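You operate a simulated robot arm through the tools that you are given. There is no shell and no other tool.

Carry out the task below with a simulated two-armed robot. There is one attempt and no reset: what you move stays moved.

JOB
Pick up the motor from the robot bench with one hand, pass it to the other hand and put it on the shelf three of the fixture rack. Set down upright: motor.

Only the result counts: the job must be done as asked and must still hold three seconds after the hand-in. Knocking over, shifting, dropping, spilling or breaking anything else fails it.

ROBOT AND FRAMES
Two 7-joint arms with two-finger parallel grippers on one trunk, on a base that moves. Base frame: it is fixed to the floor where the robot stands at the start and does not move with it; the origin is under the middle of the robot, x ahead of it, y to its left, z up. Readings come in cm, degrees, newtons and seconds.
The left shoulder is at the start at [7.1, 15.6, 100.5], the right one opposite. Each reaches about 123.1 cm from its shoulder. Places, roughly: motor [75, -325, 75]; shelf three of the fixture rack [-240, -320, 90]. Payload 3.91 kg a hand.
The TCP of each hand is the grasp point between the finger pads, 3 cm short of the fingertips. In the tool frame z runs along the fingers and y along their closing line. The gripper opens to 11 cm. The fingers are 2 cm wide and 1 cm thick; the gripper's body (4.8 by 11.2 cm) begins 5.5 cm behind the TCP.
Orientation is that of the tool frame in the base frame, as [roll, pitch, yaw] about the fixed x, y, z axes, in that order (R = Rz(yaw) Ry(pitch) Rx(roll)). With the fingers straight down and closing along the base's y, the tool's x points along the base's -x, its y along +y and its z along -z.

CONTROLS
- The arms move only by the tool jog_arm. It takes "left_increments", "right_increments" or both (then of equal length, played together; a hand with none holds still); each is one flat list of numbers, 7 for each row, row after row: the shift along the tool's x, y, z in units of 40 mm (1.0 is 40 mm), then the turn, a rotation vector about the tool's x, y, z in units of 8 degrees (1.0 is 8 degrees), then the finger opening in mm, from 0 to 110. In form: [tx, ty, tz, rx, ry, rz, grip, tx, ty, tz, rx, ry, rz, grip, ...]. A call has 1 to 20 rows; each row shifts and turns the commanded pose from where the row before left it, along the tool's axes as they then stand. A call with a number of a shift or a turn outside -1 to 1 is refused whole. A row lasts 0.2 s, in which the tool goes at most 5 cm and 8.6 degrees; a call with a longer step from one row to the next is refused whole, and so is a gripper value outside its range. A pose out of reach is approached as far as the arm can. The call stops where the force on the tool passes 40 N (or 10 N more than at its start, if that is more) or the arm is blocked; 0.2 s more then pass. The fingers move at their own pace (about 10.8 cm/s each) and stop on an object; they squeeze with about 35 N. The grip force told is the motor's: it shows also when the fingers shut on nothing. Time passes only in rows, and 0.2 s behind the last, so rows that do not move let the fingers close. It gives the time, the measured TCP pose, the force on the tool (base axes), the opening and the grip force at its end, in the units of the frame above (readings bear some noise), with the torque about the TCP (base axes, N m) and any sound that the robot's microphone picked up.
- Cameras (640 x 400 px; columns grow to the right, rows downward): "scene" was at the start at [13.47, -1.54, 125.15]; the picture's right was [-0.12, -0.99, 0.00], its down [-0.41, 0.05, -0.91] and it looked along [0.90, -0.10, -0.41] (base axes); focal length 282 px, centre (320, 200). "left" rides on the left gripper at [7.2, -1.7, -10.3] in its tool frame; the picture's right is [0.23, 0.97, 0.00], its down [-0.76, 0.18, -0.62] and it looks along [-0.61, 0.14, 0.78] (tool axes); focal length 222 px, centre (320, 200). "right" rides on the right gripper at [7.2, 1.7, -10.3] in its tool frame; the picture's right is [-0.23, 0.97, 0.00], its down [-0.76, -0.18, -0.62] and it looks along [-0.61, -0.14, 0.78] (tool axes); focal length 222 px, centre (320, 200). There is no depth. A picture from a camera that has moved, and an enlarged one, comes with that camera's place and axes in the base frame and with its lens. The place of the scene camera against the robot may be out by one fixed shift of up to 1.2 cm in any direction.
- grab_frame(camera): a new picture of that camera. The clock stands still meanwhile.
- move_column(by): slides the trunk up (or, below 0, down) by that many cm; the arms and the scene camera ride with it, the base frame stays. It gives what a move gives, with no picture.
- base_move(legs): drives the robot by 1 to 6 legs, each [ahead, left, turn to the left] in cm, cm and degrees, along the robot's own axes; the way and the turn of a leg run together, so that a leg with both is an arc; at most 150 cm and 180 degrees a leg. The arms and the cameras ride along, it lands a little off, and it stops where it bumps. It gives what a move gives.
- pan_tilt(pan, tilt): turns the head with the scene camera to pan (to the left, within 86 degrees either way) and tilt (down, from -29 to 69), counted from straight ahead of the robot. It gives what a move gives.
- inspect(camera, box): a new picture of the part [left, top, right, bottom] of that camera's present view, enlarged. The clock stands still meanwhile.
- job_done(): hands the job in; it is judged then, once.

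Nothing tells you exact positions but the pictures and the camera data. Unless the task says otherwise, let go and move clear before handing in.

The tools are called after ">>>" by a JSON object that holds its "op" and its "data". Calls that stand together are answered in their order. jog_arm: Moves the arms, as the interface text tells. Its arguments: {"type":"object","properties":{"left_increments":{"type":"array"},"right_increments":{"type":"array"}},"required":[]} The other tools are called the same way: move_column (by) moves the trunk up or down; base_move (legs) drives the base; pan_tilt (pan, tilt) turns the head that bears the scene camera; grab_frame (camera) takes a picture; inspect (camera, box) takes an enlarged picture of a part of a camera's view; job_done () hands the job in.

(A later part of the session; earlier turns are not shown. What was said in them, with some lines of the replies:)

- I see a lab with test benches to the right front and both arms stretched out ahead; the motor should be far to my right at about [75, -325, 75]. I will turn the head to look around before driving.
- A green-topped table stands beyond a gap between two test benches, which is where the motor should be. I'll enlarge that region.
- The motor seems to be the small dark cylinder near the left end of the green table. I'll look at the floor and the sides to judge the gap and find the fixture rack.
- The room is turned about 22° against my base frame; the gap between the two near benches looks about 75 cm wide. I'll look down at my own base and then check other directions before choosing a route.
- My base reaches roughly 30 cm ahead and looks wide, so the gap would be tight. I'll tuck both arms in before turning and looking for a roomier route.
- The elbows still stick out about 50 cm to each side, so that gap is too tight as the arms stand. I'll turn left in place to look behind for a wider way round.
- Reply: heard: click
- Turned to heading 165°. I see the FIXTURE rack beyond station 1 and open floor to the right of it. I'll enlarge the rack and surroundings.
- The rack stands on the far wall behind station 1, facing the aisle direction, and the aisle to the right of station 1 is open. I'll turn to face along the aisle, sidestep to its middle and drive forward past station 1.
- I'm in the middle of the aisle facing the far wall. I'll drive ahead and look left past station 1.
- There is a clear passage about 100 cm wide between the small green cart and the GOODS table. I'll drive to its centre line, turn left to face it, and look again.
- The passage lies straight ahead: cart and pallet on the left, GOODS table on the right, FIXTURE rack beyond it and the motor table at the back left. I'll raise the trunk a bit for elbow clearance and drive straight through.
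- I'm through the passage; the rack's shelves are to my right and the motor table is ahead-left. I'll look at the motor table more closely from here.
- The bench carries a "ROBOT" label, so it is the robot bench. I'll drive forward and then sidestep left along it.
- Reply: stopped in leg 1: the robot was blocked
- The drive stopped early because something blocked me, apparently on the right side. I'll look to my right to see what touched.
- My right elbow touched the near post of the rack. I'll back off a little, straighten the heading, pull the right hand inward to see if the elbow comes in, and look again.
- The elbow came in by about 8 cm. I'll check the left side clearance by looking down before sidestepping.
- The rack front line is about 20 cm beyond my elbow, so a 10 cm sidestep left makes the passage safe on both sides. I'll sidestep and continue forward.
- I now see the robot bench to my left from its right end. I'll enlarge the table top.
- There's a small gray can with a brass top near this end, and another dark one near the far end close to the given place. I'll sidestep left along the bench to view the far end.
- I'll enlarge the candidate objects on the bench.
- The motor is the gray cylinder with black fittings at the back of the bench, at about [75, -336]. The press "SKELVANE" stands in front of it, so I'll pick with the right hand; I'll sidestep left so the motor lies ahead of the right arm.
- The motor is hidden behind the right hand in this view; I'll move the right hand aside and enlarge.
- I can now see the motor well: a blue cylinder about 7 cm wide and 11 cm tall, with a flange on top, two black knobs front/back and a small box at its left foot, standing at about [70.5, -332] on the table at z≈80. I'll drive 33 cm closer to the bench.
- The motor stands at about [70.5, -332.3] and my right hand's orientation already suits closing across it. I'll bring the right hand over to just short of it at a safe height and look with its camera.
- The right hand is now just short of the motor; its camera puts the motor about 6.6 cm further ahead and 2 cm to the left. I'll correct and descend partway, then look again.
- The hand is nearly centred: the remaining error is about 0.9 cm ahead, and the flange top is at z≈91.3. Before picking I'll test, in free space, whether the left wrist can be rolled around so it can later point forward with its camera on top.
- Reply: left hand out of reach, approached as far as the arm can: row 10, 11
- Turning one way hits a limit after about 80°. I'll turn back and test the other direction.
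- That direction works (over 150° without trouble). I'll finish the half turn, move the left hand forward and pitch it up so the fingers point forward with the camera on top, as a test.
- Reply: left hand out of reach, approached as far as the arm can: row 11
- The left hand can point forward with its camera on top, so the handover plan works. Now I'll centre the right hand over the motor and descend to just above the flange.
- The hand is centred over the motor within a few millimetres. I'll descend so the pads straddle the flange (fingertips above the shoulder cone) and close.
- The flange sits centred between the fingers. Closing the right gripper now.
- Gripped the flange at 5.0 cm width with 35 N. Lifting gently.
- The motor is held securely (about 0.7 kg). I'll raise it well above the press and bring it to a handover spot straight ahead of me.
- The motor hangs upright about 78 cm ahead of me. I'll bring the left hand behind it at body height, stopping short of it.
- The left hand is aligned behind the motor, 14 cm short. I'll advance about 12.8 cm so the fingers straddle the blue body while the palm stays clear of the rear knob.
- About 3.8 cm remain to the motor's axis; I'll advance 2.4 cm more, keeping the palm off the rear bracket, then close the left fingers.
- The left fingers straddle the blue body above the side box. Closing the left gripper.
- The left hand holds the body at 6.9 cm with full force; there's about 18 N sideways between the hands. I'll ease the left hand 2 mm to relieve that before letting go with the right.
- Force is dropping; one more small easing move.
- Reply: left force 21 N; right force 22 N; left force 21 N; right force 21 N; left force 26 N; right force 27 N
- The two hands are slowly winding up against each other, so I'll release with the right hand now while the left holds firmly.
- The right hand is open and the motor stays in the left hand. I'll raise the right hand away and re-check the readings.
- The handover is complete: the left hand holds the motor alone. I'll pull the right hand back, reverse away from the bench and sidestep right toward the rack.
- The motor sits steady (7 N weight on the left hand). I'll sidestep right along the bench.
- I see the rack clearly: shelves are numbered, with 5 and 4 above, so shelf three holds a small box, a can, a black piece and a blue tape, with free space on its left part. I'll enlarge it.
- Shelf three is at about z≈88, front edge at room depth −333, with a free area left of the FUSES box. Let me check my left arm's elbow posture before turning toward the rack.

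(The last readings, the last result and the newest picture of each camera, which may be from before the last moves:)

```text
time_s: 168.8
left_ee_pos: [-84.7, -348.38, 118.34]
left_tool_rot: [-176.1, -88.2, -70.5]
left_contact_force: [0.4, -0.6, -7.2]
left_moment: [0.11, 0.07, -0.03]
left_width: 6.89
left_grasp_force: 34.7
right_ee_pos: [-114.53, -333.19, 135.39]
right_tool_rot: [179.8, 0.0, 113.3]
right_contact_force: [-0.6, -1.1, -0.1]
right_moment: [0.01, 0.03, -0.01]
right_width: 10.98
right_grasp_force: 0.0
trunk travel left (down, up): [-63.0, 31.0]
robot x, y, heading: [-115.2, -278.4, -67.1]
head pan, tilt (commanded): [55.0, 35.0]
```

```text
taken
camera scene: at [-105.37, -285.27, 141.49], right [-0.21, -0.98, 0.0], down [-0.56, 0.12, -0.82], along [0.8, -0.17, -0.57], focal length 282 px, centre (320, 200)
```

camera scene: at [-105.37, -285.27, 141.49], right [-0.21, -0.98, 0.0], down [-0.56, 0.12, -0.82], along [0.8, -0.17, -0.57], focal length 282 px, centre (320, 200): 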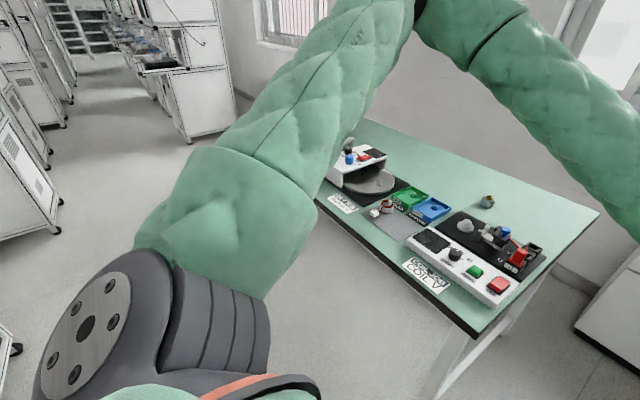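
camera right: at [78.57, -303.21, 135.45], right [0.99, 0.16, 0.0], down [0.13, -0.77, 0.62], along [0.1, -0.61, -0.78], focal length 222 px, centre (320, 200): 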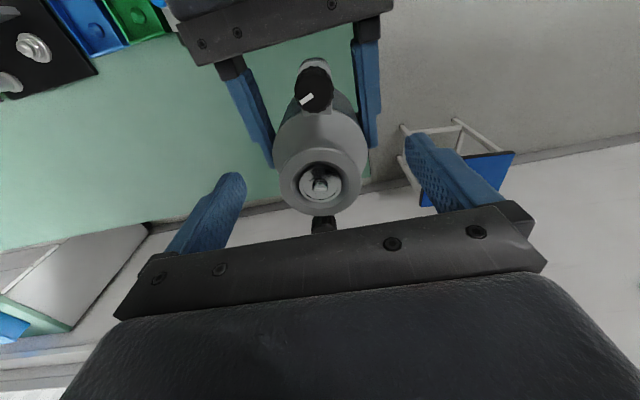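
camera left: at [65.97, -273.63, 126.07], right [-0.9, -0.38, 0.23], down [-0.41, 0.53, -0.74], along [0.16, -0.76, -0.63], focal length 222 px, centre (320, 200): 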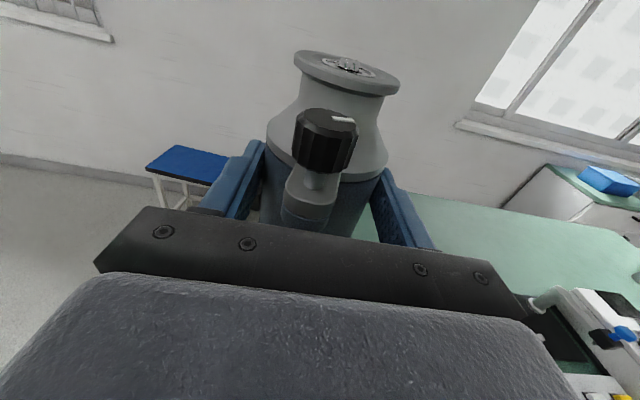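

The left elbow is high and inside, so there's room. I'll turn right 90° to face the rack.

>>> {"op": "base_move", "data": {"legs": [[0, 0, -90]]}}

>>> {"op": "pan_tilt", "data": {"pan": 0, "tilt": 30}}

>>> {"op": "grab_frame", "data": {"camera": "scene"}}

```text
time_s: 173.0
left_ee_pos: [-185.1, -309.43, 118.39]
left_tool_rot: [-176.0, -88.1, -160.3]
left_contact_force: [-0.3, 0.3, -7.4]
left_moment: [0.03, -0.16, 0.01]
left_width: 6.88
left_grasp_force: 35.0
right_ee_pos: [-170.3, -279.37, 135.43]
right_tool_rot: [179.8, 0.0, 23.6]
right_contact_force: [0.4, 0.4, -1.0]
right_moment: [-0.02, -0.03, -0.01]
right_width: 11.0
right_grasp_force: 0.1
trunk travel left (down, up): [-63.0, 31.0]
robot x, y, heading: [-115.54, -278.39, -156.4]
head pan, tilt (commanded): [55.0, 35.0]
```

```text
time_s: 174.2
left_ee_pos: [-185.2, -309.42, 118.5]
left_tool_rot: [-176.4, -88.1, -160.0]
left_contact_force: [-0.1, -0.7, -6.8]
left_moment: [0.08, -0.13, -0.01]
left_width: 6.87
left_grasp_force: 34.8
right_ee_pos: [-170.24, -279.33, 135.3]
right_tool_rot: [179.8, 0.0, 23.6]
right_contact_force: [-0.3, 0.8, 1.1]
right_moment: [-0.01, -0.04, 0.01]
right_width: 11.0
right_grasp_force: 0.0
trunk travel left (down, up): [-63.0, 31.0]
robot x, y, heading: [-115.15, -278.35, -156.7]
head pan, tilt (commanded): [0.0, 30.0]
```

```text
taken
camera scene: at [-129.0, -284.4, 142.26], right [-0.4, 0.92, 0.0], down [0.46, 0.2, -0.87], along [-0.79, -0.35, -0.5], focal length 282 px, centre (320, 200)
```

scene: 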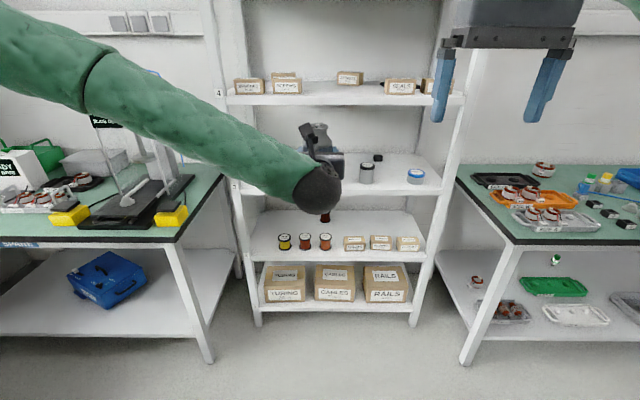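

I'm facing the rack squarely with shelf three in view. I'll drive a bit closer and lower the trunk so the motor's foot is just above the shelf level, still well in front of it.

>>> {"op": "base_move", "data": {"legs": [[23, 0, -0.7]]}}

>>> {"op": "move_column", "data": {"by": -18}}

>>> {"op": "grab_frame", "data": {"camera": "scene"}}

>>> {"op": "grab_frame", "data": {"camera": "left"}}

```text
time_s: 175.9
left_ee_pos: [-206.56, -317.49, 118.39]
left_tool_rot: [-176.3, -88.1, -160.7]
left_contact_force: [0.9, -0.4, -7.4]
left_moment: [0.06, -0.12, 0.03]
left_width: 6.85
left_grasp_force: 35.1
right_ee_pos: [-191.34, -287.65, 135.34]
right_tool_rot: [179.8, 0.1, 23.0]
right_contact_force: [-0.8, 0.4, -0.1]
right_moment: [0.0, -0.03, 0.0]
right_width: 11.0
right_grasp_force: 0.1
trunk travel left (down, up): [-63.0, 31.0]
robot x, y, heading: [-135.93, -287.23, -157.1]
head pan, tilt (commanded): [0.0, 30.0]
```

```text
time_s: 177.9
left_ee_pos: [-206.5, -317.54, 100.47]
left_tool_rot: [-176.3, -88.1, -160.6]
left_contact_force: [0.4, 0.0, -7.3]
left_moment: [0.05, -0.15, -0.02]
left_width: 6.89
left_grasp_force: 34.9
right_ee_pos: [-191.23, -287.68, 117.47]
right_tool_rot: [179.9, -0.1, 22.9]
right_contact_force: [0.9, -0.9, -0.1]
right_moment: [-0.01, 0.02, 0.02]
right_width: 10.99
right_grasp_force: 0.1
trunk travel left (down, up): [-45.0, 49.0]
robot x, y, heading: [-136.35, -287.49, -156.9]
head pan, tilt (commanded): [0.0, 30.0]
```

```text
taken
camera scene: at [-150.07, -293.26, 124.27], right [-0.39, 0.92, 0.0], down [0.46, 0.19, -0.87], along [-0.8, -0.34, -0.5], focal length 282 px, centre (320, 200)
```

scene: 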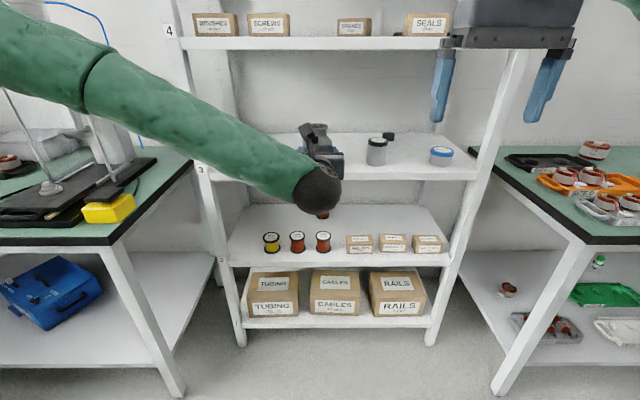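

```text
taken
camera left: at [-196.65, -315.18, 108.09], right [-0.39, 0.89, 0.23], down [0.53, 0.41, -0.74], along [-0.76, -0.17, -0.63], focal length 222 px, centre (320, 200)
```

left: 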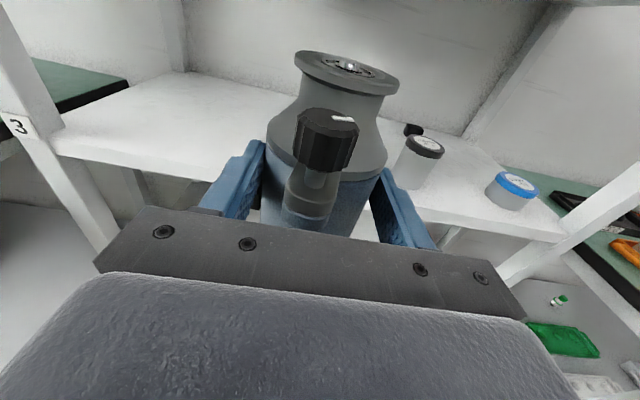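

Label "3" is visible on the left post. I'll shift the hand 18.5 cm left to line up with the free space left of the FUSES box.

>>> {"op": "jog_arm", "data": {"left_increments": [0, -0.3, 0, 0, 0, 0, 0, 0, -0.6, 0, 0, 0, 0, 0, 0, -0.6, 0, 0, 0, 0, 0, 0, -0.6, 0, 0, 0, 0, 0, 0, -0.6, 0, 0, 0, 0, 0, 0, -0.6, 0, 0, 0, 0, 0, 0, -0.6, 0, 0, 0, 0, 0, 0, -0.5, 0, 0, 0, 0, 0, 0, -0.2, 0, 0, 0, 0, 0, 0, 0, 0, 0, 0, 0, 0]}}

>>> {"op": "grab_frame", "data": {"camera": "scene"}}

>>> {"op": "grab_frame", "data": {"camera": "left"}}

```text
time_s: 180.1
left_ee_pos: [-200.53, -329.18, 105.04]
left_tool_rot: [-176.9, -87.7, -159.8]
left_contact_force: [0.4, -0.4, -6.5]
left_moment: [0.06, -0.13, 0.02]
left_width: 6.91
left_grasp_force: 35.2
left hand out of reach, approached as far as the arm can: row 5, 6, 7, 8, 9
right_ee_pos: [-191.34, -287.64, 117.38]
right_tool_rot: [179.8, -0.1, 22.8]
right_contact_force: [0.2, -0.2, 0.2]
right_moment: [0.03, 0.01, 0.0]
right_width: 11.0
right_grasp_force: 0.1
trunk travel left (down, up): [-45.0, 49.0]
robot x, y, heading: [-136.11, -287.24, -157.0]
head pan, tilt (commanded): [0.0, 30.0]
```

```text
taken
camera scene: at [-150.09, -293.29, 124.26], right [-0.39, 0.92, 0.0], down [0.46, 0.2, -0.87], along [-0.8, -0.34, -0.5], focal length 282 px, centre (320, 200)
```

scene: 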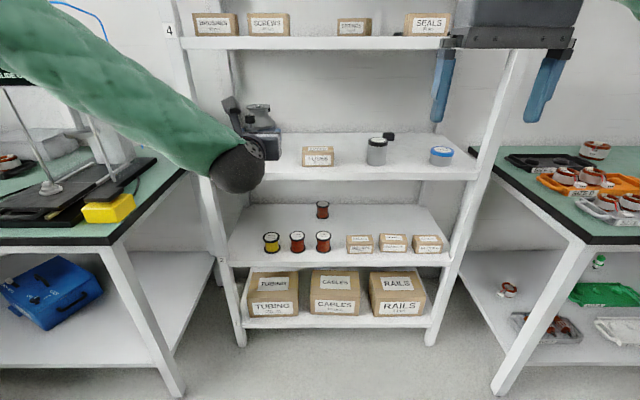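

```text
taken
camera left: at [-190.69, -326.54, 112.78], right [-0.39, 0.89, 0.22], down [0.53, 0.42, -0.74], along [-0.75, -0.17, -0.64], focal length 222 px, centre (320, 200)
```

left: 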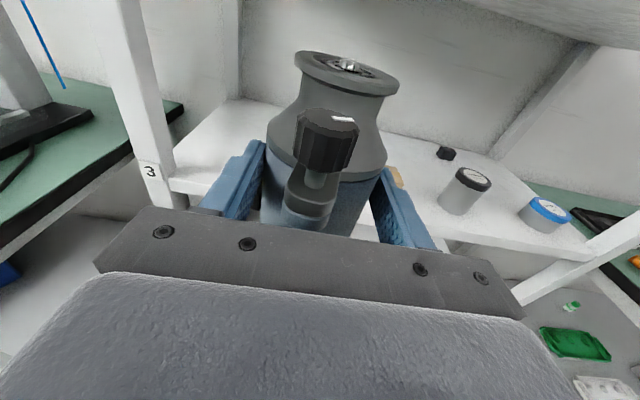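

The left wrist runs out of reach that far to the left, so I'll bring the hand back toward the middle a bit and instead sidestep the whole robot left.

>>> {"op": "jog_arm", "data": {"left_increments": [0, 0.5, 0, 0, 0, 0, 0, 0, 0.6, 0, 0, 0, 0, 0, 0, 0.6, 0, 0, 0, 0, 0, 0, 0.6, 0, 0, 0, 0, 0, 0, 0.3, 0, 0, 0, 0, 0, 0, 0, 0, 0, 0, 0, 0]}}

```text
time_s: 181.5
left_ee_pos: [-204.53, -319.48, 104.92]
left_tool_rot: [-176.6, -88.1, -160.5]
left_contact_force: [-0.4, -0.4, -7.9]
left_moment: [0.08, -0.14, 0.01]
left_width: 6.89
left_grasp_force: 34.5
right_ee_pos: [-191.29, -287.8, 117.27]
right_tool_rot: [179.8, 0.0, 22.9]
right_contact_force: [-0.5, -0.7, -0.4]
right_moment: [0.02, 0.0, 0.02]
right_width: 11.01
right_grasp_force: 0.1
trunk travel left (down, up): [-45.0, 49.0]
robot x, y, heading: [-136.3, -287.55, -157.2]
head pan, tilt (commanded): [0.0, 30.0]
```

The hand is back near the middle; now I'll sidestep the robot 13 cm left.

>>> {"op": "base_move", "data": {"legs": [[0, 13.3, 0]]}}

>>> {"op": "grab_frame", "data": {"camera": "scene"}}

>>> {"op": "grab_frame", "data": {"camera": "left"}}

>>> {"op": "pan_tilt", "data": {"pan": 50, "tilt": 25}}

>>> {"op": "grab_frame", "data": {"camera": "scene"}}

```text
time_s: 182.8
left_ee_pos: [-199.19, -332.14, 104.95]
left_tool_rot: [-179.2, -88.2, -157.7]
left_contact_force: [0.6, -0.6, -7.1]
left_moment: [0.09, -0.14, -0.03]
left_width: 6.89
left_grasp_force: 35.2
right_ee_pos: [-185.81, -300.41, 117.37]
right_tool_rot: [179.9, 0.0, 22.9]
right_contact_force: [-0.4, -1.4, 0.7]
right_moment: [0.02, 0.04, -0.02]
right_width: 11.02
right_grasp_force: 0.0
trunk travel left (down, up): [-45.0, 49.0]
robot x, y, heading: [-131.09, -300.14, -157.0]
head pan, tilt (commanded): [0.0, 30.0]
```

```text
taken
camera scene: at [-144.72, -305.99, 124.26], right [-0.39, 0.92, 0.0], down [0.46, 0.2, -0.87], along [-0.8, -0.34, -0.5], focal length 282 px, centre (320, 200)
```

scene: 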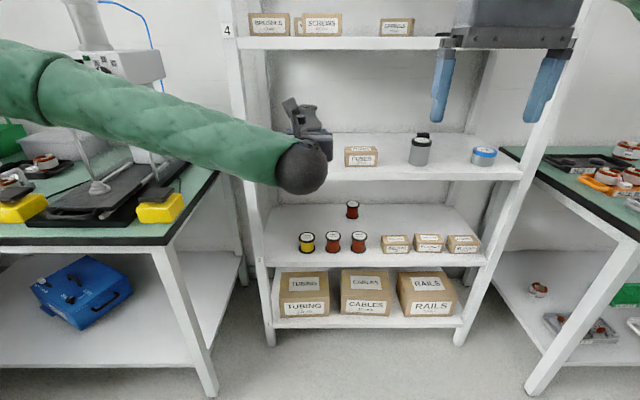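

```text
taken
camera left: at [-189.27, -329.7, 112.59], right [-0.39, 0.89, 0.23], down [0.53, 0.42, -0.74], along [-0.76, -0.17, -0.63], focal length 222 px, centre (320, 200)
```

left: 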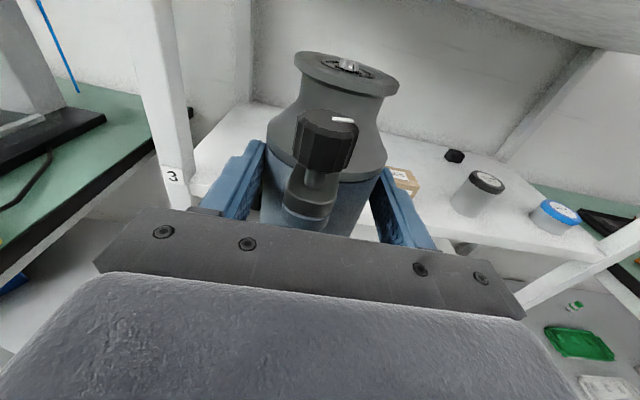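

```text
time_s: 184.0
left_ee_pos: [-199.26, -331.92, 104.92]
left_tool_rot: [-176.2, -88.1, -160.8]
left_contact_force: [-0.3, 0.0, -7.2]
left_moment: [0.05, -0.13, 0.02]
left_width: 6.89
left_grasp_force: 34.9
right_ee_pos: [-186.06, -300.27, 117.35]
right_tool_rot: [179.8, 0.0, 22.9]
right_contact_force: [0.0, 0.4, 0.6]
right_moment: [0.0, 0.02, -0.02]
right_width: 11.0
right_grasp_force: 0.1
trunk travel left (down, up): [-45.0, 49.0]
robot x, y, heading: [-130.88, -299.77, -157.1]
head pan, tilt (commanded): [50.0, 25.0]
```

```text
taken
camera scene: at [-139.19, -311.1, 125.06], right [-0.96, 0.3, 0.0], down [0.13, 0.4, -0.91], along [-0.27, -0.87, -0.42], focal length 282 px, centre (320, 200)
```

scene: 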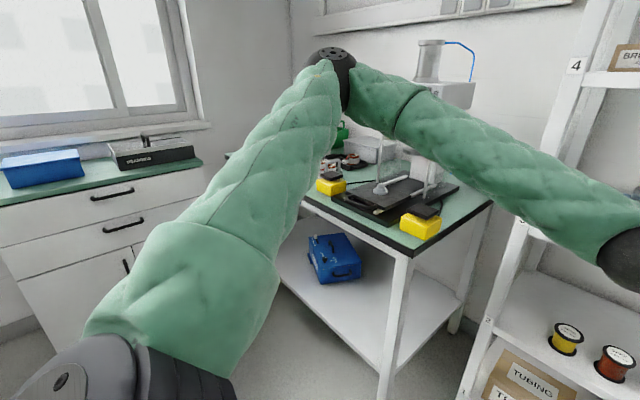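

The left elbow clears the SPARE table and its tower, and the hand is lined up with the free space. I'll lower the trunk 8 cm so the motor's foot is a few cm above the shelf.

>>> {"op": "move_column", "data": {"by": -8}}

>>> {"op": "pan_tilt", "data": {"pan": 5, "tilt": 25}}

>>> {"op": "grab_frame", "data": {"camera": "scene"}}

>>> {"op": "grab_frame", "data": {"camera": "left"}}

>>> {"op": "grab_frame", "data": {"camera": "right"}}

```text
time_s: 185.2
left_ee_pos: [-199.09, -331.86, 96.95]
left_tool_rot: [-176.5, -88.1, -160.5]
left_contact_force: [0.3, -0.3, -7.4]
left_moment: [0.06, -0.14, 0.04]
left_width: 6.87
left_grasp_force: 34.9
right_ee_pos: [-185.88, -300.15, 109.33]
right_tool_rot: [179.7, 0.1, 23.0]
right_contact_force: [0.8, -0.2, 0.1]
right_moment: [0.0, 0.01, -0.04]
right_width: 10.99
right_grasp_force: 0.1
trunk travel left (down, up): [-37.0, 57.0]
robot x, y, heading: [-130.92, -299.85, -157.2]
head pan, tilt (commanded): [50.0, 25.0]
```

```text
time_s: 186.3
left_ee_pos: [-199.12, -331.81, 96.91]
left_tool_rot: [-176.4, -88.2, -160.7]
left_contact_force: [1.5, 0.6, -6.5]
left_moment: [0.06, -0.13, -0.05]
left_width: 6.89
left_grasp_force: 35.0
right_ee_pos: [-186.03, -300.23, 109.4]
right_tool_rot: [179.9, 0.0, 22.9]
right_contact_force: [0.2, 0.1, 0.8]
right_moment: [0.0, 0.04, 0.02]
right_width: 11.01
right_grasp_force: 0.0
trunk travel left (down, up): [-37.0, 57.0]
robot x, y, heading: [-131.0, -299.97, -157.3]
head pan, tilt (commanded): [5.0, 25.0]
```

```text
taken
camera scene: at [-144.59, -306.62, 117.06], right [-0.47, 0.88, 0.0], down [0.37, 0.2, -0.91], along [-0.8, -0.42, -0.42], focal length 282 px, centre (320, 200)
```

scene: 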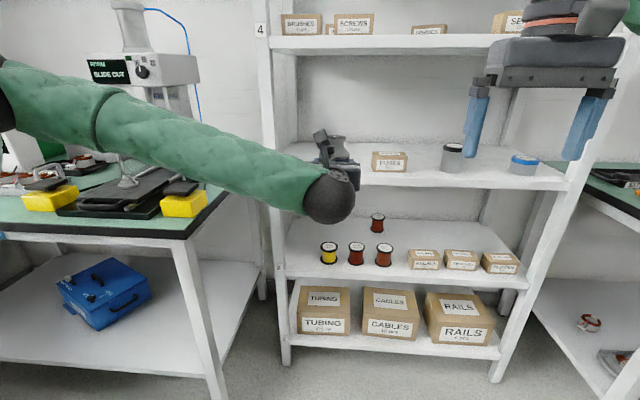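

```text
taken
camera left: at [-189.33, -329.54, 104.59], right [-0.39, 0.89, 0.23], down [0.53, 0.41, -0.74], along [-0.76, -0.17, -0.63], focal length 222 px, centre (320, 200)
```

left: 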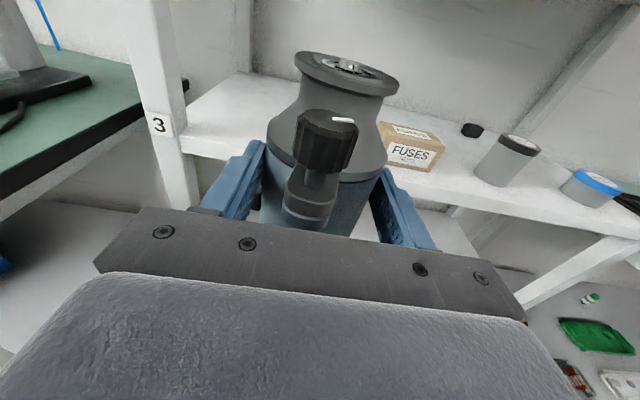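

```text
taken
camera right: at [-178.58, -298.93, 119.61], right [0.17, -0.99, 0.0], down [-0.77, -0.13, 0.62], along [-0.61, -0.11, -0.78], focal length 222 px, centre (320, 200)
```

right: 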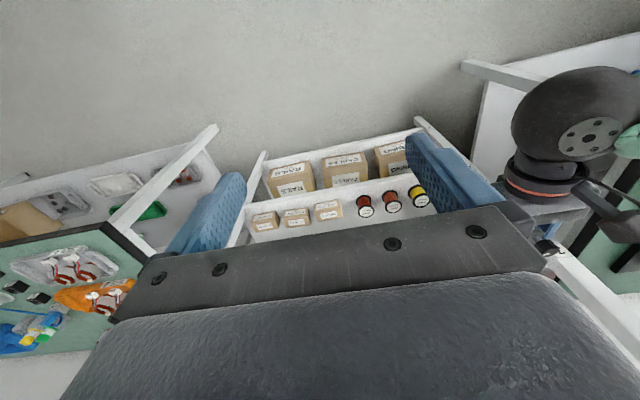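

Shelf three's surface is at z≈88.2 and its front edge at room depth ≈ −331; the motor's foot is 4.4 cm above it, between the left post and the FUSES box. I'll extend the arm forward partway and check.

>>> {"op": "jog_arm", "data": {"left_increments": [0, 0, 0.3, 0, 0, 0, 0, 0, 0, 0.5, 0, 0, 0, 0, 0, 0, 0.5, 0, 0, 0, 0, 0, 0, 0.5, 0, 0, 0, 0, 0, 0, 0.5, 0, 0, 0, 0, 0, 0, 0.5, 0, 0, 0, 0, 0, 0, 0, 0, 0, 0, 0]}}

>>> {"op": "grab_frame", "data": {"camera": "left"}}

>>> {"op": "grab_frame", "data": {"camera": "scene"}}

```text
time_s: 187.9
left_ee_pos: [-209.44, -336.38, 96.62]
left_tool_rot: [-176.6, -88.1, -160.5]
left_contact_force: [0.0, 0.7, -6.8]
left_moment: [0.04, -0.15, -0.01]
left_width: 6.9
left_grasp_force: 35.0
right_ee_pos: [-185.95, -300.28, 109.29]
right_tool_rot: [179.8, 0.0, 22.8]
right_contact_force: [0.1, 0.0, 0.6]
right_moment: [0.04, 0.02, -0.01]
right_width: 11.0
right_grasp_force: 0.0
trunk travel left (down, up): [-37.0, 57.0]
robot x, y, heading: [-130.98, -299.69, -157.1]
head pan, tilt (commanded): [5.0, 25.0]
```

```text
taken
camera left: at [-199.63, -333.95, 104.22], right [-0.39, 0.89, 0.23], down [0.53, 0.41, -0.74], along [-0.76, -0.17, -0.63], focal length 222 px, centre (320, 200)
```

left: 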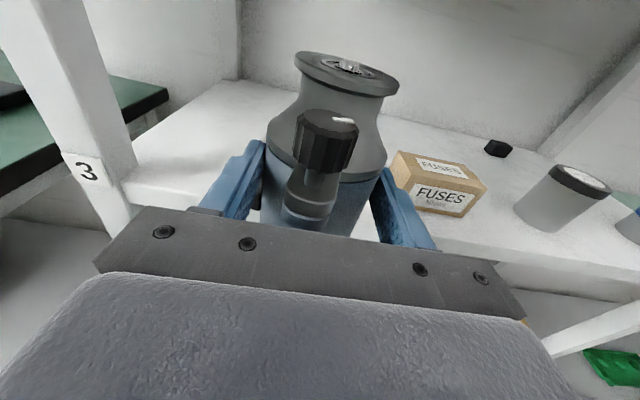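

```text
taken
camera scene: at [-144.59, -306.62, 117.06], right [-0.47, 0.88, 0.0], down [0.37, 0.2, -0.91], along [-0.8, -0.42, -0.42], focal length 282 px, centre (320, 200)
```

scene: 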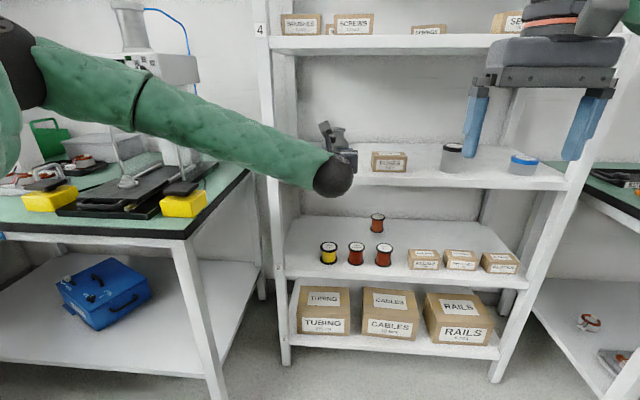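

Plenty of room on both sides (FUSES box about 14 cm right, post about 16 cm left of the hand's line). I'll extend the remaining 15.5 cm in.

>>> {"op": "jog_arm", "data": {"left_increments": [0, 0, 0.38, 0, 0, 0, 0, 0, 0, 0.5, 0, 0, 0, 0, 0, 0, 0.5, 0, 0, 0, 0, 0, 0, 0.5, 0, 0, 0, 0, 0, 0, 0.5, 0, 0, 0, 0, 0, 0, 0.5, 0, 0, 0, 0, 0, 0, 0.5, 0, 0, 0, 0, 0, 0, 0.5, 0, 0, 0, 0, 0, 0, 0, 0, 0, 0, 0]}}

>>> {"op": "grab_frame", "data": {"camera": "left"}}

>>> {"op": "inspect", "data": {"camera": "scene", "box": [260, 90, 460, 220]}}

```text
time_s: 189.9
left_ee_pos: [-223.85, -342.34, 96.0]
left_tool_rot: [-176.1, -88.1, -161.0]
left_contact_force: [-0.2, -0.5, -6.6]
left_moment: [0.05, -0.11, 0.01]
left_width: 6.9
left_grasp_force: 34.8
right_ee_pos: [-185.9, -300.23, 109.32]
right_tool_rot: [179.8, 0.1, 23.0]
right_contact_force: [-0.2, 0.1, 0.0]
right_moment: [0.01, 0.03, -0.04]
right_width: 11.0
right_grasp_force: 0.0
trunk travel left (down, up): [-37.0, 57.0]
robot x, y, heading: [-130.74, -299.61, -157.3]
head pan, tilt (commanded): [5.0, 25.0]
```

```text
taken
camera left: at [-213.99, -339.99, 103.72], right [-0.39, 0.89, 0.22], down [0.53, 0.41, -0.74], along [-0.76, -0.17, -0.63], focal length 222 px, centre (320, 200)
```

left: 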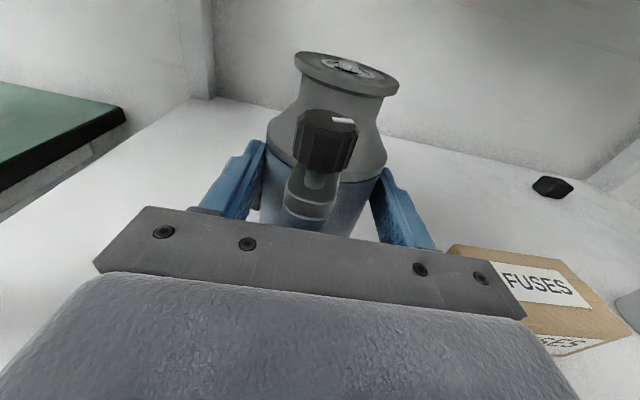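

```text
3.08 times, centred on (360, 155) of scene
camera zoom: at [-144.6, -306.62, 117.06], right [-0.47, 0.88, 0.0], down [0.37, 0.2, -0.91], along [-0.8, -0.42, -0.42], focal length 869 px, centre (197, 338)
```

zoom: 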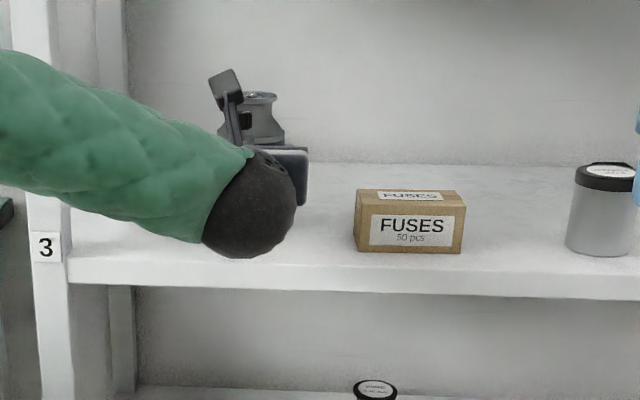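

The motor is above the shelf, 9 cm inside the front edge, with clearance to the FUSES box. I'll lower it gently toward the surface, watching the force.

>>> {"op": "jog_arm", "data": {"left_increments": [-0.1, 0, 0, 0, 0, 0, 0, -0.1, 0, 0, 0, 0, 0, 0, -0.1, 0, 0, 0, 0, 0, 0, -0.1, 0, 0, 0, 0, 0, 0, -0.1, 0, 0, 0, 0, 0, 0, -0.1, 0, 0, 0, 0, 0, 0, -0.05, 0, 0, 0, 0, 0, 0, 0, 0, 0, 0, 0, 0, 0]}}

>>> {"op": "grab_frame", "data": {"camera": "left"}}

>>> {"op": "inspect", "data": {"camera": "scene", "box": [260, 90, 460, 220]}}

```text
time_s: 191.7
left_ee_pos: [-223.7, -342.4, 93.46]
left_tool_rot: [-176.5, -88.1, -160.5]
left_contact_force: [-0.6, 0.0, -8.0]
left_moment: [0.05, -0.13, 0.01]
left_width: 6.88
left_grasp_force: 35.1
right_ee_pos: [-185.86, -300.23, 109.45]
right_tool_rot: [179.7, 0.0, 22.9]
right_contact_force: [-0.2, -0.4, -0.9]
right_moment: [-0.01, 0.01, 0.01]
right_width: 10.99
right_grasp_force: 0.0
trunk travel left (down, up): [-37.0, 57.0]
robot x, y, heading: [-130.92, -299.58, -157.2]
head pan, tilt (commanded): [5.0, 25.0]
```

```text
taken
camera left: at [-213.88, -339.98, 101.11], right [-0.39, 0.89, 0.23], down [0.53, 0.42, -0.74], along [-0.76, -0.17, -0.63], focal length 222 px, centre (320, 200)
```

left: 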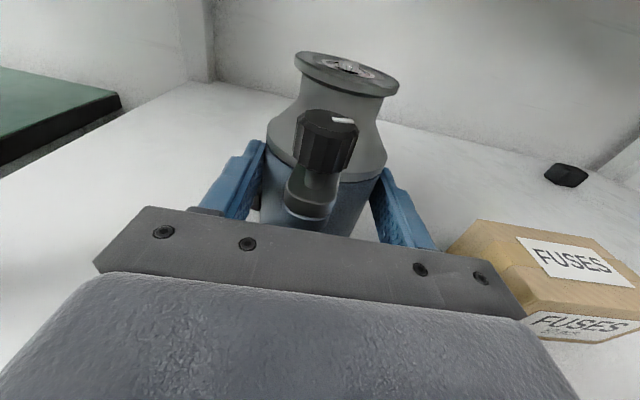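

```text
3.08 times, centred on (360, 155) of scene
camera zoom: at [-144.62, -306.62, 117.05], right [-0.47, 0.88, 0.0], down [0.37, 0.2, -0.91], along [-0.8, -0.42, -0.42], focal length 869 px, centre (197, 338)
```

zoom: 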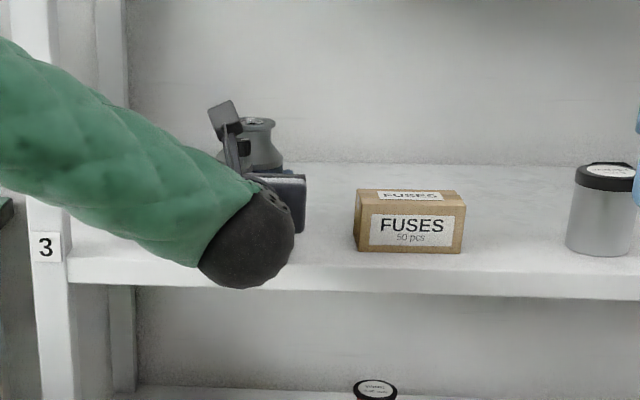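

Still clear; about 1 cm to go. Lowering in 2 mm steps.

>>> {"op": "jog_arm", "data": {"left_increments": [-0.05, 0, 0, 0, 0, 0, 0, -0.05, 0, 0, 0, 0, 0, 0, -0.05, 0, 0, 0, 0, 0, 0, 0, 0, 0, 0, 0, 0, 0]}}

```text
time_s: 192.7
left_ee_pos: [-223.68, -342.27, 93.0]
left_tool_rot: [-176.3, -88.2, -160.7]
left_contact_force: [-0.8, -0.5, -3.0]
left_moment: [0.14, 0.06, 0.03]
left_width: 6.89
left_grasp_force: 35.2
right_ee_pos: [-185.9, -300.15, 109.39]
right_tool_rot: [179.8, 0.0, 23.0]
right_contact_force: [-0.9, 0.2, 0.7]
right_moment: [-0.02, -0.01, -0.01]
right_width: 11.03
right_grasp_force: 0.1
trunk travel left (down, up): [-37.0, 57.0]
robot x, y, heading: [-131.04, -299.99, -157.3]
head pan, tilt (commanded): [5.0, 25.0]
```

Contact has begun (load dropped from 8 to 3 N). A couple more millimetres to seat the foot fully.

>>> {"op": "jog_arm", "data": {"left_increments": [-0.03, 0, 0, 0, 0, 0, 0, 0, 0, 0, 0, 0, 0, 0, 0, 0, 0, 0, 0, 0, 0]}}

>>> {"op": "inspect", "data": {"camera": "scene", "box": [300, 100, 400, 200]}}

>>> {"op": "inspect", "data": {"camera": "left", "box": [180, 30, 460, 260]}}

```text
time_s: 193.5
left_ee_pos: [-223.67, -342.33, 92.88]
left_tool_rot: [-176.7, -88.2, -160.3]
left_contact_force: [-5.2, -2.4, 9.5]
left_moment: [0.39, 0.22, 0.13]
left_width: 6.9
left_grasp_force: 35.3
right_ee_pos: [-185.86, -300.22, 109.4]
right_tool_rot: [179.8, 0.1, 23.0]
right_contact_force: [0.4, 0.2, 0.6]
right_moment: [-0.01, -0.01, -0.02]
right_width: 10.98
right_grasp_force: 0.0
trunk travel left (down, up): [-37.0, 57.0]
robot x, y, heading: [-130.76, -300.07, -157.1]
head pan, tilt (commanded): [5.0, 25.0]
```

```text
4.00 times, centred on (350, 150) of scene
camera zoom: at [-144.53, -306.58, 117.08], right [-0.47, 0.88, 0.0], down [0.37, 0.2, -0.91], along [-0.8, -0.42, -0.42], focal length 1130 px, centre (200, 400)
```

zoom: 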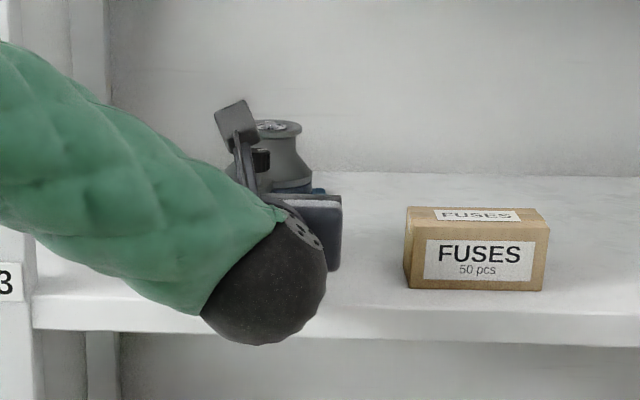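

```text
1.74 times, centred on (320, 145) of left
camera zoom: at [-213.84, -339.92, 100.56], right [-0.39, 0.89, 0.23], down [0.53, 0.41, -0.74], along [-0.76, -0.17, -0.63], focal length 386 px, centre (320, 296)
```

zoom: 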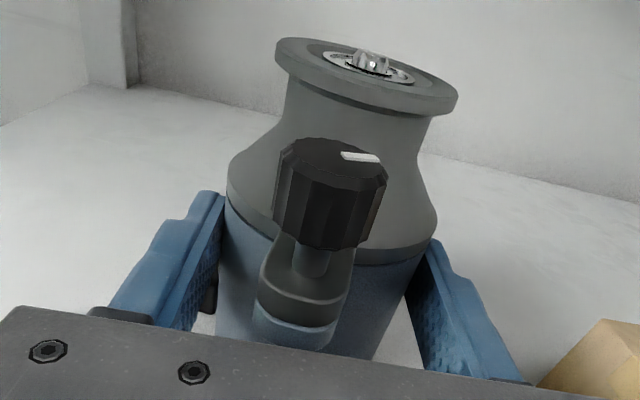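

The motor is seated on the shelf (pressing about 10 N). I'll ease the pressure slightly and then open the fingers slowly.

>>> {"op": "jog_arm", "data": {"left_increments": [0.015, 0, 0, 0, 0, 0, 0, 0, 0, 0, 0, 0, 0, 0]}}

>>> {"op": "jog_arm", "data": {"left_increments": [0, 0, 0, 0, 0, 0, 71, 0, 0, 0, 0, 0, 0, 74, 0, 0, 0, 0, 0, 0, 78, 0, 0, 0, 0, 0, 0, 84, 0, 0, 0, 0, 0, 0, 90, 0, 0, 0, 0, 0, 0, 90]}}

>>> {"op": "grab_frame", "data": {"camera": "left"}}

```text
time_s: 194.1
left_ee_pos: [-223.73, -342.33, 92.88]
left_tool_rot: [-176.5, -88.3, -160.3]
left_contact_force: [-6.1, -3.3, 11.3]
left_moment: [0.36, 0.4, 0.21]
left_width: 6.89
left_grasp_force: 35.1
right_ee_pos: [-185.9, -300.25, 109.35]
right_tool_rot: [179.8, 0.1, 22.9]
right_contact_force: [0.1, -0.4, 0.7]
right_moment: [-0.06, 0.0, -0.03]
right_width: 10.99
right_grasp_force: 0.1
trunk travel left (down, up): [-37.0, 57.0]
robot x, y, heading: [-130.65, -299.99, -157.2]
head pan, tilt (commanded): [5.0, 25.0]
```

```text
time_s: 195.5
left_ee_pos: [-223.61, -342.25, 92.84]
left_tool_rot: [-176.1, -88.0, -160.8]
left_contact_force: [-0.1, 0.4, 0.2]
left_moment: [0.04, 0.03, 0.0]
left_width: 9.01
left_grasp_force: 0.1
right_ee_pos: [-186.01, -300.13, 109.35]
right_tool_rot: [179.7, 0.1, 22.9]
right_contact_force: [-0.2, -0.1, -0.1]
right_moment: [-0.02, -0.03, 0.01]
right_width: 11.0
right_grasp_force: 0.1
trunk travel left (down, up): [-37.0, 57.0]
robot x, y, heading: [-131.02, -299.7, -157.1]
head pan, tilt (commanded): [5.0, 25.0]
```

```text
taken
camera left: at [-213.84, -339.9, 100.47], right [-0.39, 0.89, 0.23], down [0.53, 0.41, -0.74], along [-0.76, -0.17, -0.63], focal length 222 px, centre (320, 200)
```

left: 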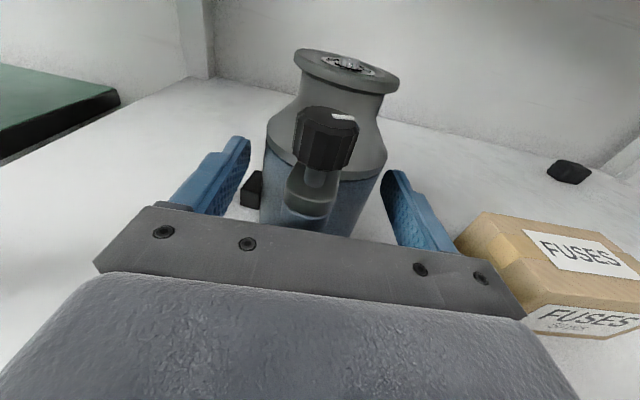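

The motor stands on its own. I'll open a little wider and withdraw straight back.

>>> {"op": "jog_arm", "data": {"left_increments": [0, 0, 0, 0, 0, 0, 100, 0.02, 0, 0, 0, 0, 0, 100, 0.03, 0, -0.1, 0, 0, 0, 100, 0, 0, -0.2, 0, 0, 0, 100, 0, 0, -0.3, 0, 0, 0, 100, 0, 0, -0.4, 0, 0, 0, 100, 0, 0, -0.4, 0, 0, 0, 100]}}

>>> {"op": "grab_frame", "data": {"camera": "left"}}

```text
time_s: 197.1
left_ee_pos: [-218.4, -340.13, 93.33]
left_tool_rot: [-176.8, -88.0, -160.3]
left_contact_force: [-0.1, -0.1, -0.4]
left_moment: [0.02, -0.01, 0.01]
left_width: 10.0
left_grasp_force: 0.0
right_ee_pos: [-185.89, -300.25, 109.38]
right_tool_rot: [179.9, 0.1, 22.9]
right_contact_force: [0.0, 0.2, -0.1]
right_moment: [-0.01, 0.0, 0.02]
right_width: 11.01
right_grasp_force: 0.1
trunk travel left (down, up): [-37.0, 57.0]
robot x, y, heading: [-131.18, -299.83, -157.1]
head pan, tilt (commanded): [5.0, 25.0]
```

```text
taken
camera left: at [-208.59, -337.68, 100.91], right [-0.39, 0.89, 0.23], down [0.53, 0.41, -0.74], along [-0.76, -0.17, -0.63], focal length 222 px, centre (320, 200)
```

left: 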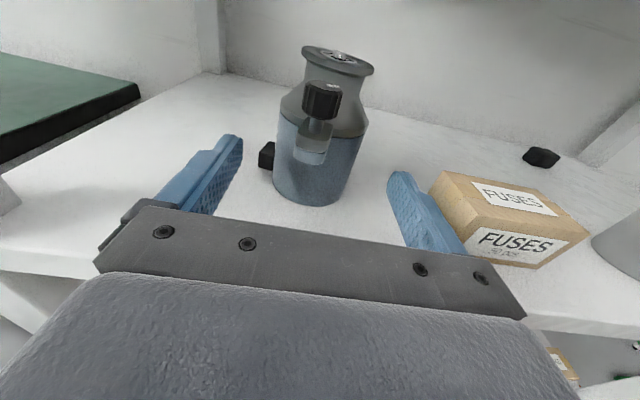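

The motor stands upright and the fingers are clear. I'll continue withdrawing the left hand out of the rack.

>>> {"op": "jog_arm", "data": {"left_increments": [0, 0, -0.5, 0, 0, 0, 100, 0, 0, -0.6, 0, 0, 0, 100, 0, 0, -0.6, 0, 0, 0, 100, 0, 0, -0.6, 0, 0, 0, 100, 0, 0, -0.6, 0, 0, 0, 100, 0, 0, -0.6, 0, 0, 0, 100, 0, 0, -0.6, 0, 0, 0, 100, 0, 0, -0.6, 0, 0, 0, 100]}}

>>> {"op": "grab_frame", "data": {"camera": "left"}}

>>> {"op": "grab_frame", "data": {"camera": "scene"}}

```text
time_s: 198.9
left_ee_pos: [-201.12, -332.67, 94.03]
left_tool_rot: [-175.6, -88.0, -161.5]
left_contact_force: [0.3, 0.3, -0.3]
left_moment: [0.01, 0.0, 0.01]
left_width: 9.99
left_grasp_force: 0.0
right_ee_pos: [-185.89, -300.19, 109.42]
right_tool_rot: [179.9, 0.2, 22.9]
right_contact_force: [0.4, 0.4, 1.1]
right_moment: [0.01, 0.02, -0.01]
right_width: 11.0
right_grasp_force: 0.1
trunk travel left (down, up): [-37.0, 57.0]
robot x, y, heading: [-131.31, -299.65, -157.2]
head pan, tilt (commanded): [5.0, 25.0]
```

```text
taken
camera left: at [-191.33, -330.34, 101.69], right [-0.39, 0.89, 0.22], down [0.53, 0.41, -0.74], along [-0.76, -0.17, -0.63], focal length 222 px, centre (320, 200)
```

left: 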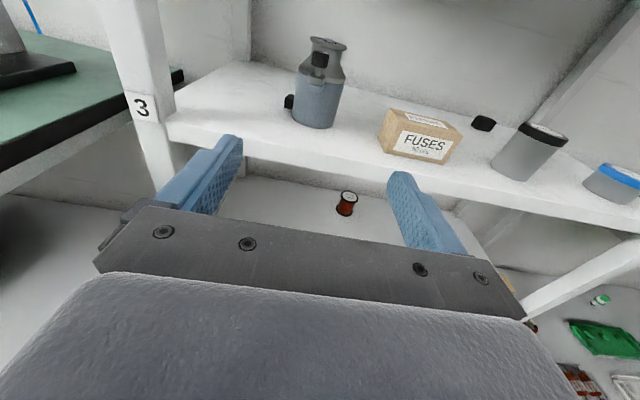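

```text
taken
camera scene: at [-144.54, -306.6, 117.07], right [-0.47, 0.88, 0.0], down [0.37, 0.2, -0.91], along [-0.8, -0.42, -0.42], focal length 282 px, centre (320, 200)
```

scene: 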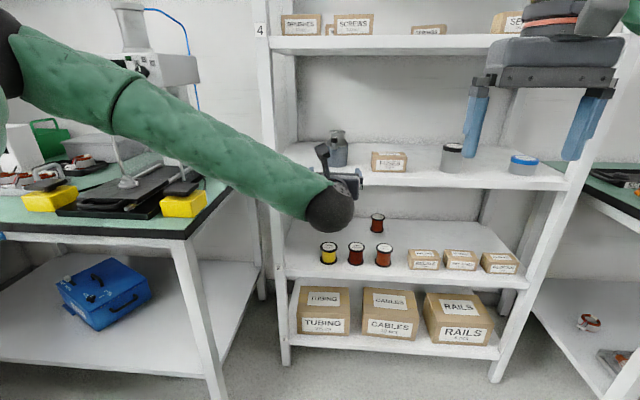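

The motor stands upright on shelf three and nothing else there has moved. I'll back the robot off a little and take a final look.

>>> {"op": "base_move", "data": {"legs": [[-18, 0, 0]]}}

>>> {"op": "inspect", "data": {"camera": "scene", "box": [240, 60, 560, 260]}}

>>> {"op": "grab_frame", "data": {"camera": "left"}}

```text
time_s: 200.4
left_ee_pos: [-184.28, -325.63, 94.17]
left_tool_rot: [-176.2, -88.2, -160.7]
left_contact_force: [0.2, 0.6, 0.7]
left_moment: [0.04, -0.02, 0.01]
left_width: 9.99
left_grasp_force: 0.0
right_ee_pos: [-169.2, -293.17, 109.44]
right_tool_rot: [179.8, 0.1, 23.1]
right_contact_force: [0.7, 0.6, 0.0]
right_moment: [0.0, 0.01, 0.03]
right_width: 11.01
right_grasp_force: 0.1
trunk travel left (down, up): [-37.0, 57.0]
robot x, y, heading: [-114.6, -292.84, -157.3]
head pan, tilt (commanded): [5.0, 25.0]
```

```text
2.00 times, centred on (400, 160) of scene
camera zoom: at [-127.7, -299.48, 117.09], right [-0.47, 0.88, 0.0], down [0.37, 0.2, -0.91], along [-0.8, -0.42, -0.42], focal length 565 px, centre (160, 280)
```

zoom: 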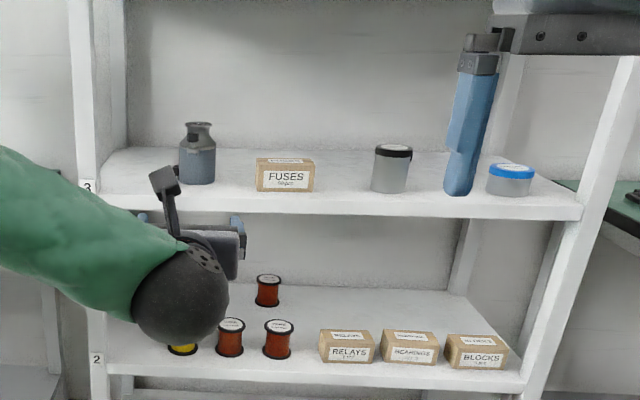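

```text
taken
camera left: at [-174.52, -323.28, 101.78], right [-0.39, 0.89, 0.23], down [0.53, 0.41, -0.74], along [-0.76, -0.17, -0.63], focal length 222 px, centre (320, 200)
```

left: 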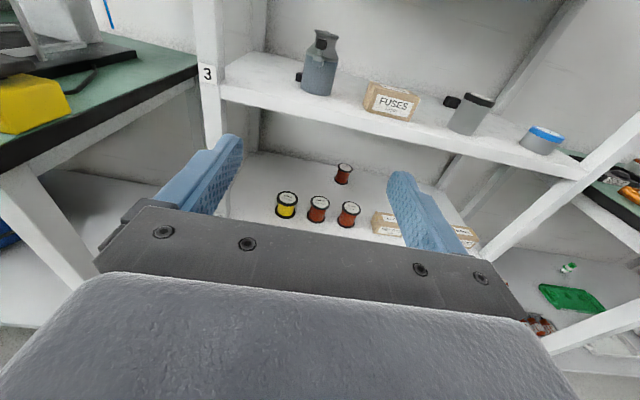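

The motor stands upright on the shelf labelled 3, left of the FUSES box. Both hands are open and clear, and every other item on the rack is in its place, so I'm handing the job in.

>>> {"op": "job_done", "data": {}}

```text
The job is handed in.
```

The motor is standing upright on shelf three of the fixture rack, left of the FUSES box and about 9 cm in from the front edge. I picked it off the robot bench with the right hand, passed it to the left hand above the bench, and set it down with the left.

In the last pictures the motor was upright and the other items on the rack looked undisturbed. Both hands were open and clear of it when I handed in.

On the way to the bench my right elbow touched the rack's near post and the drive stopped there. I backed off, and I saw no sign that the rack or anything on it had moved. I did not measure the rack's position before and after the touch.
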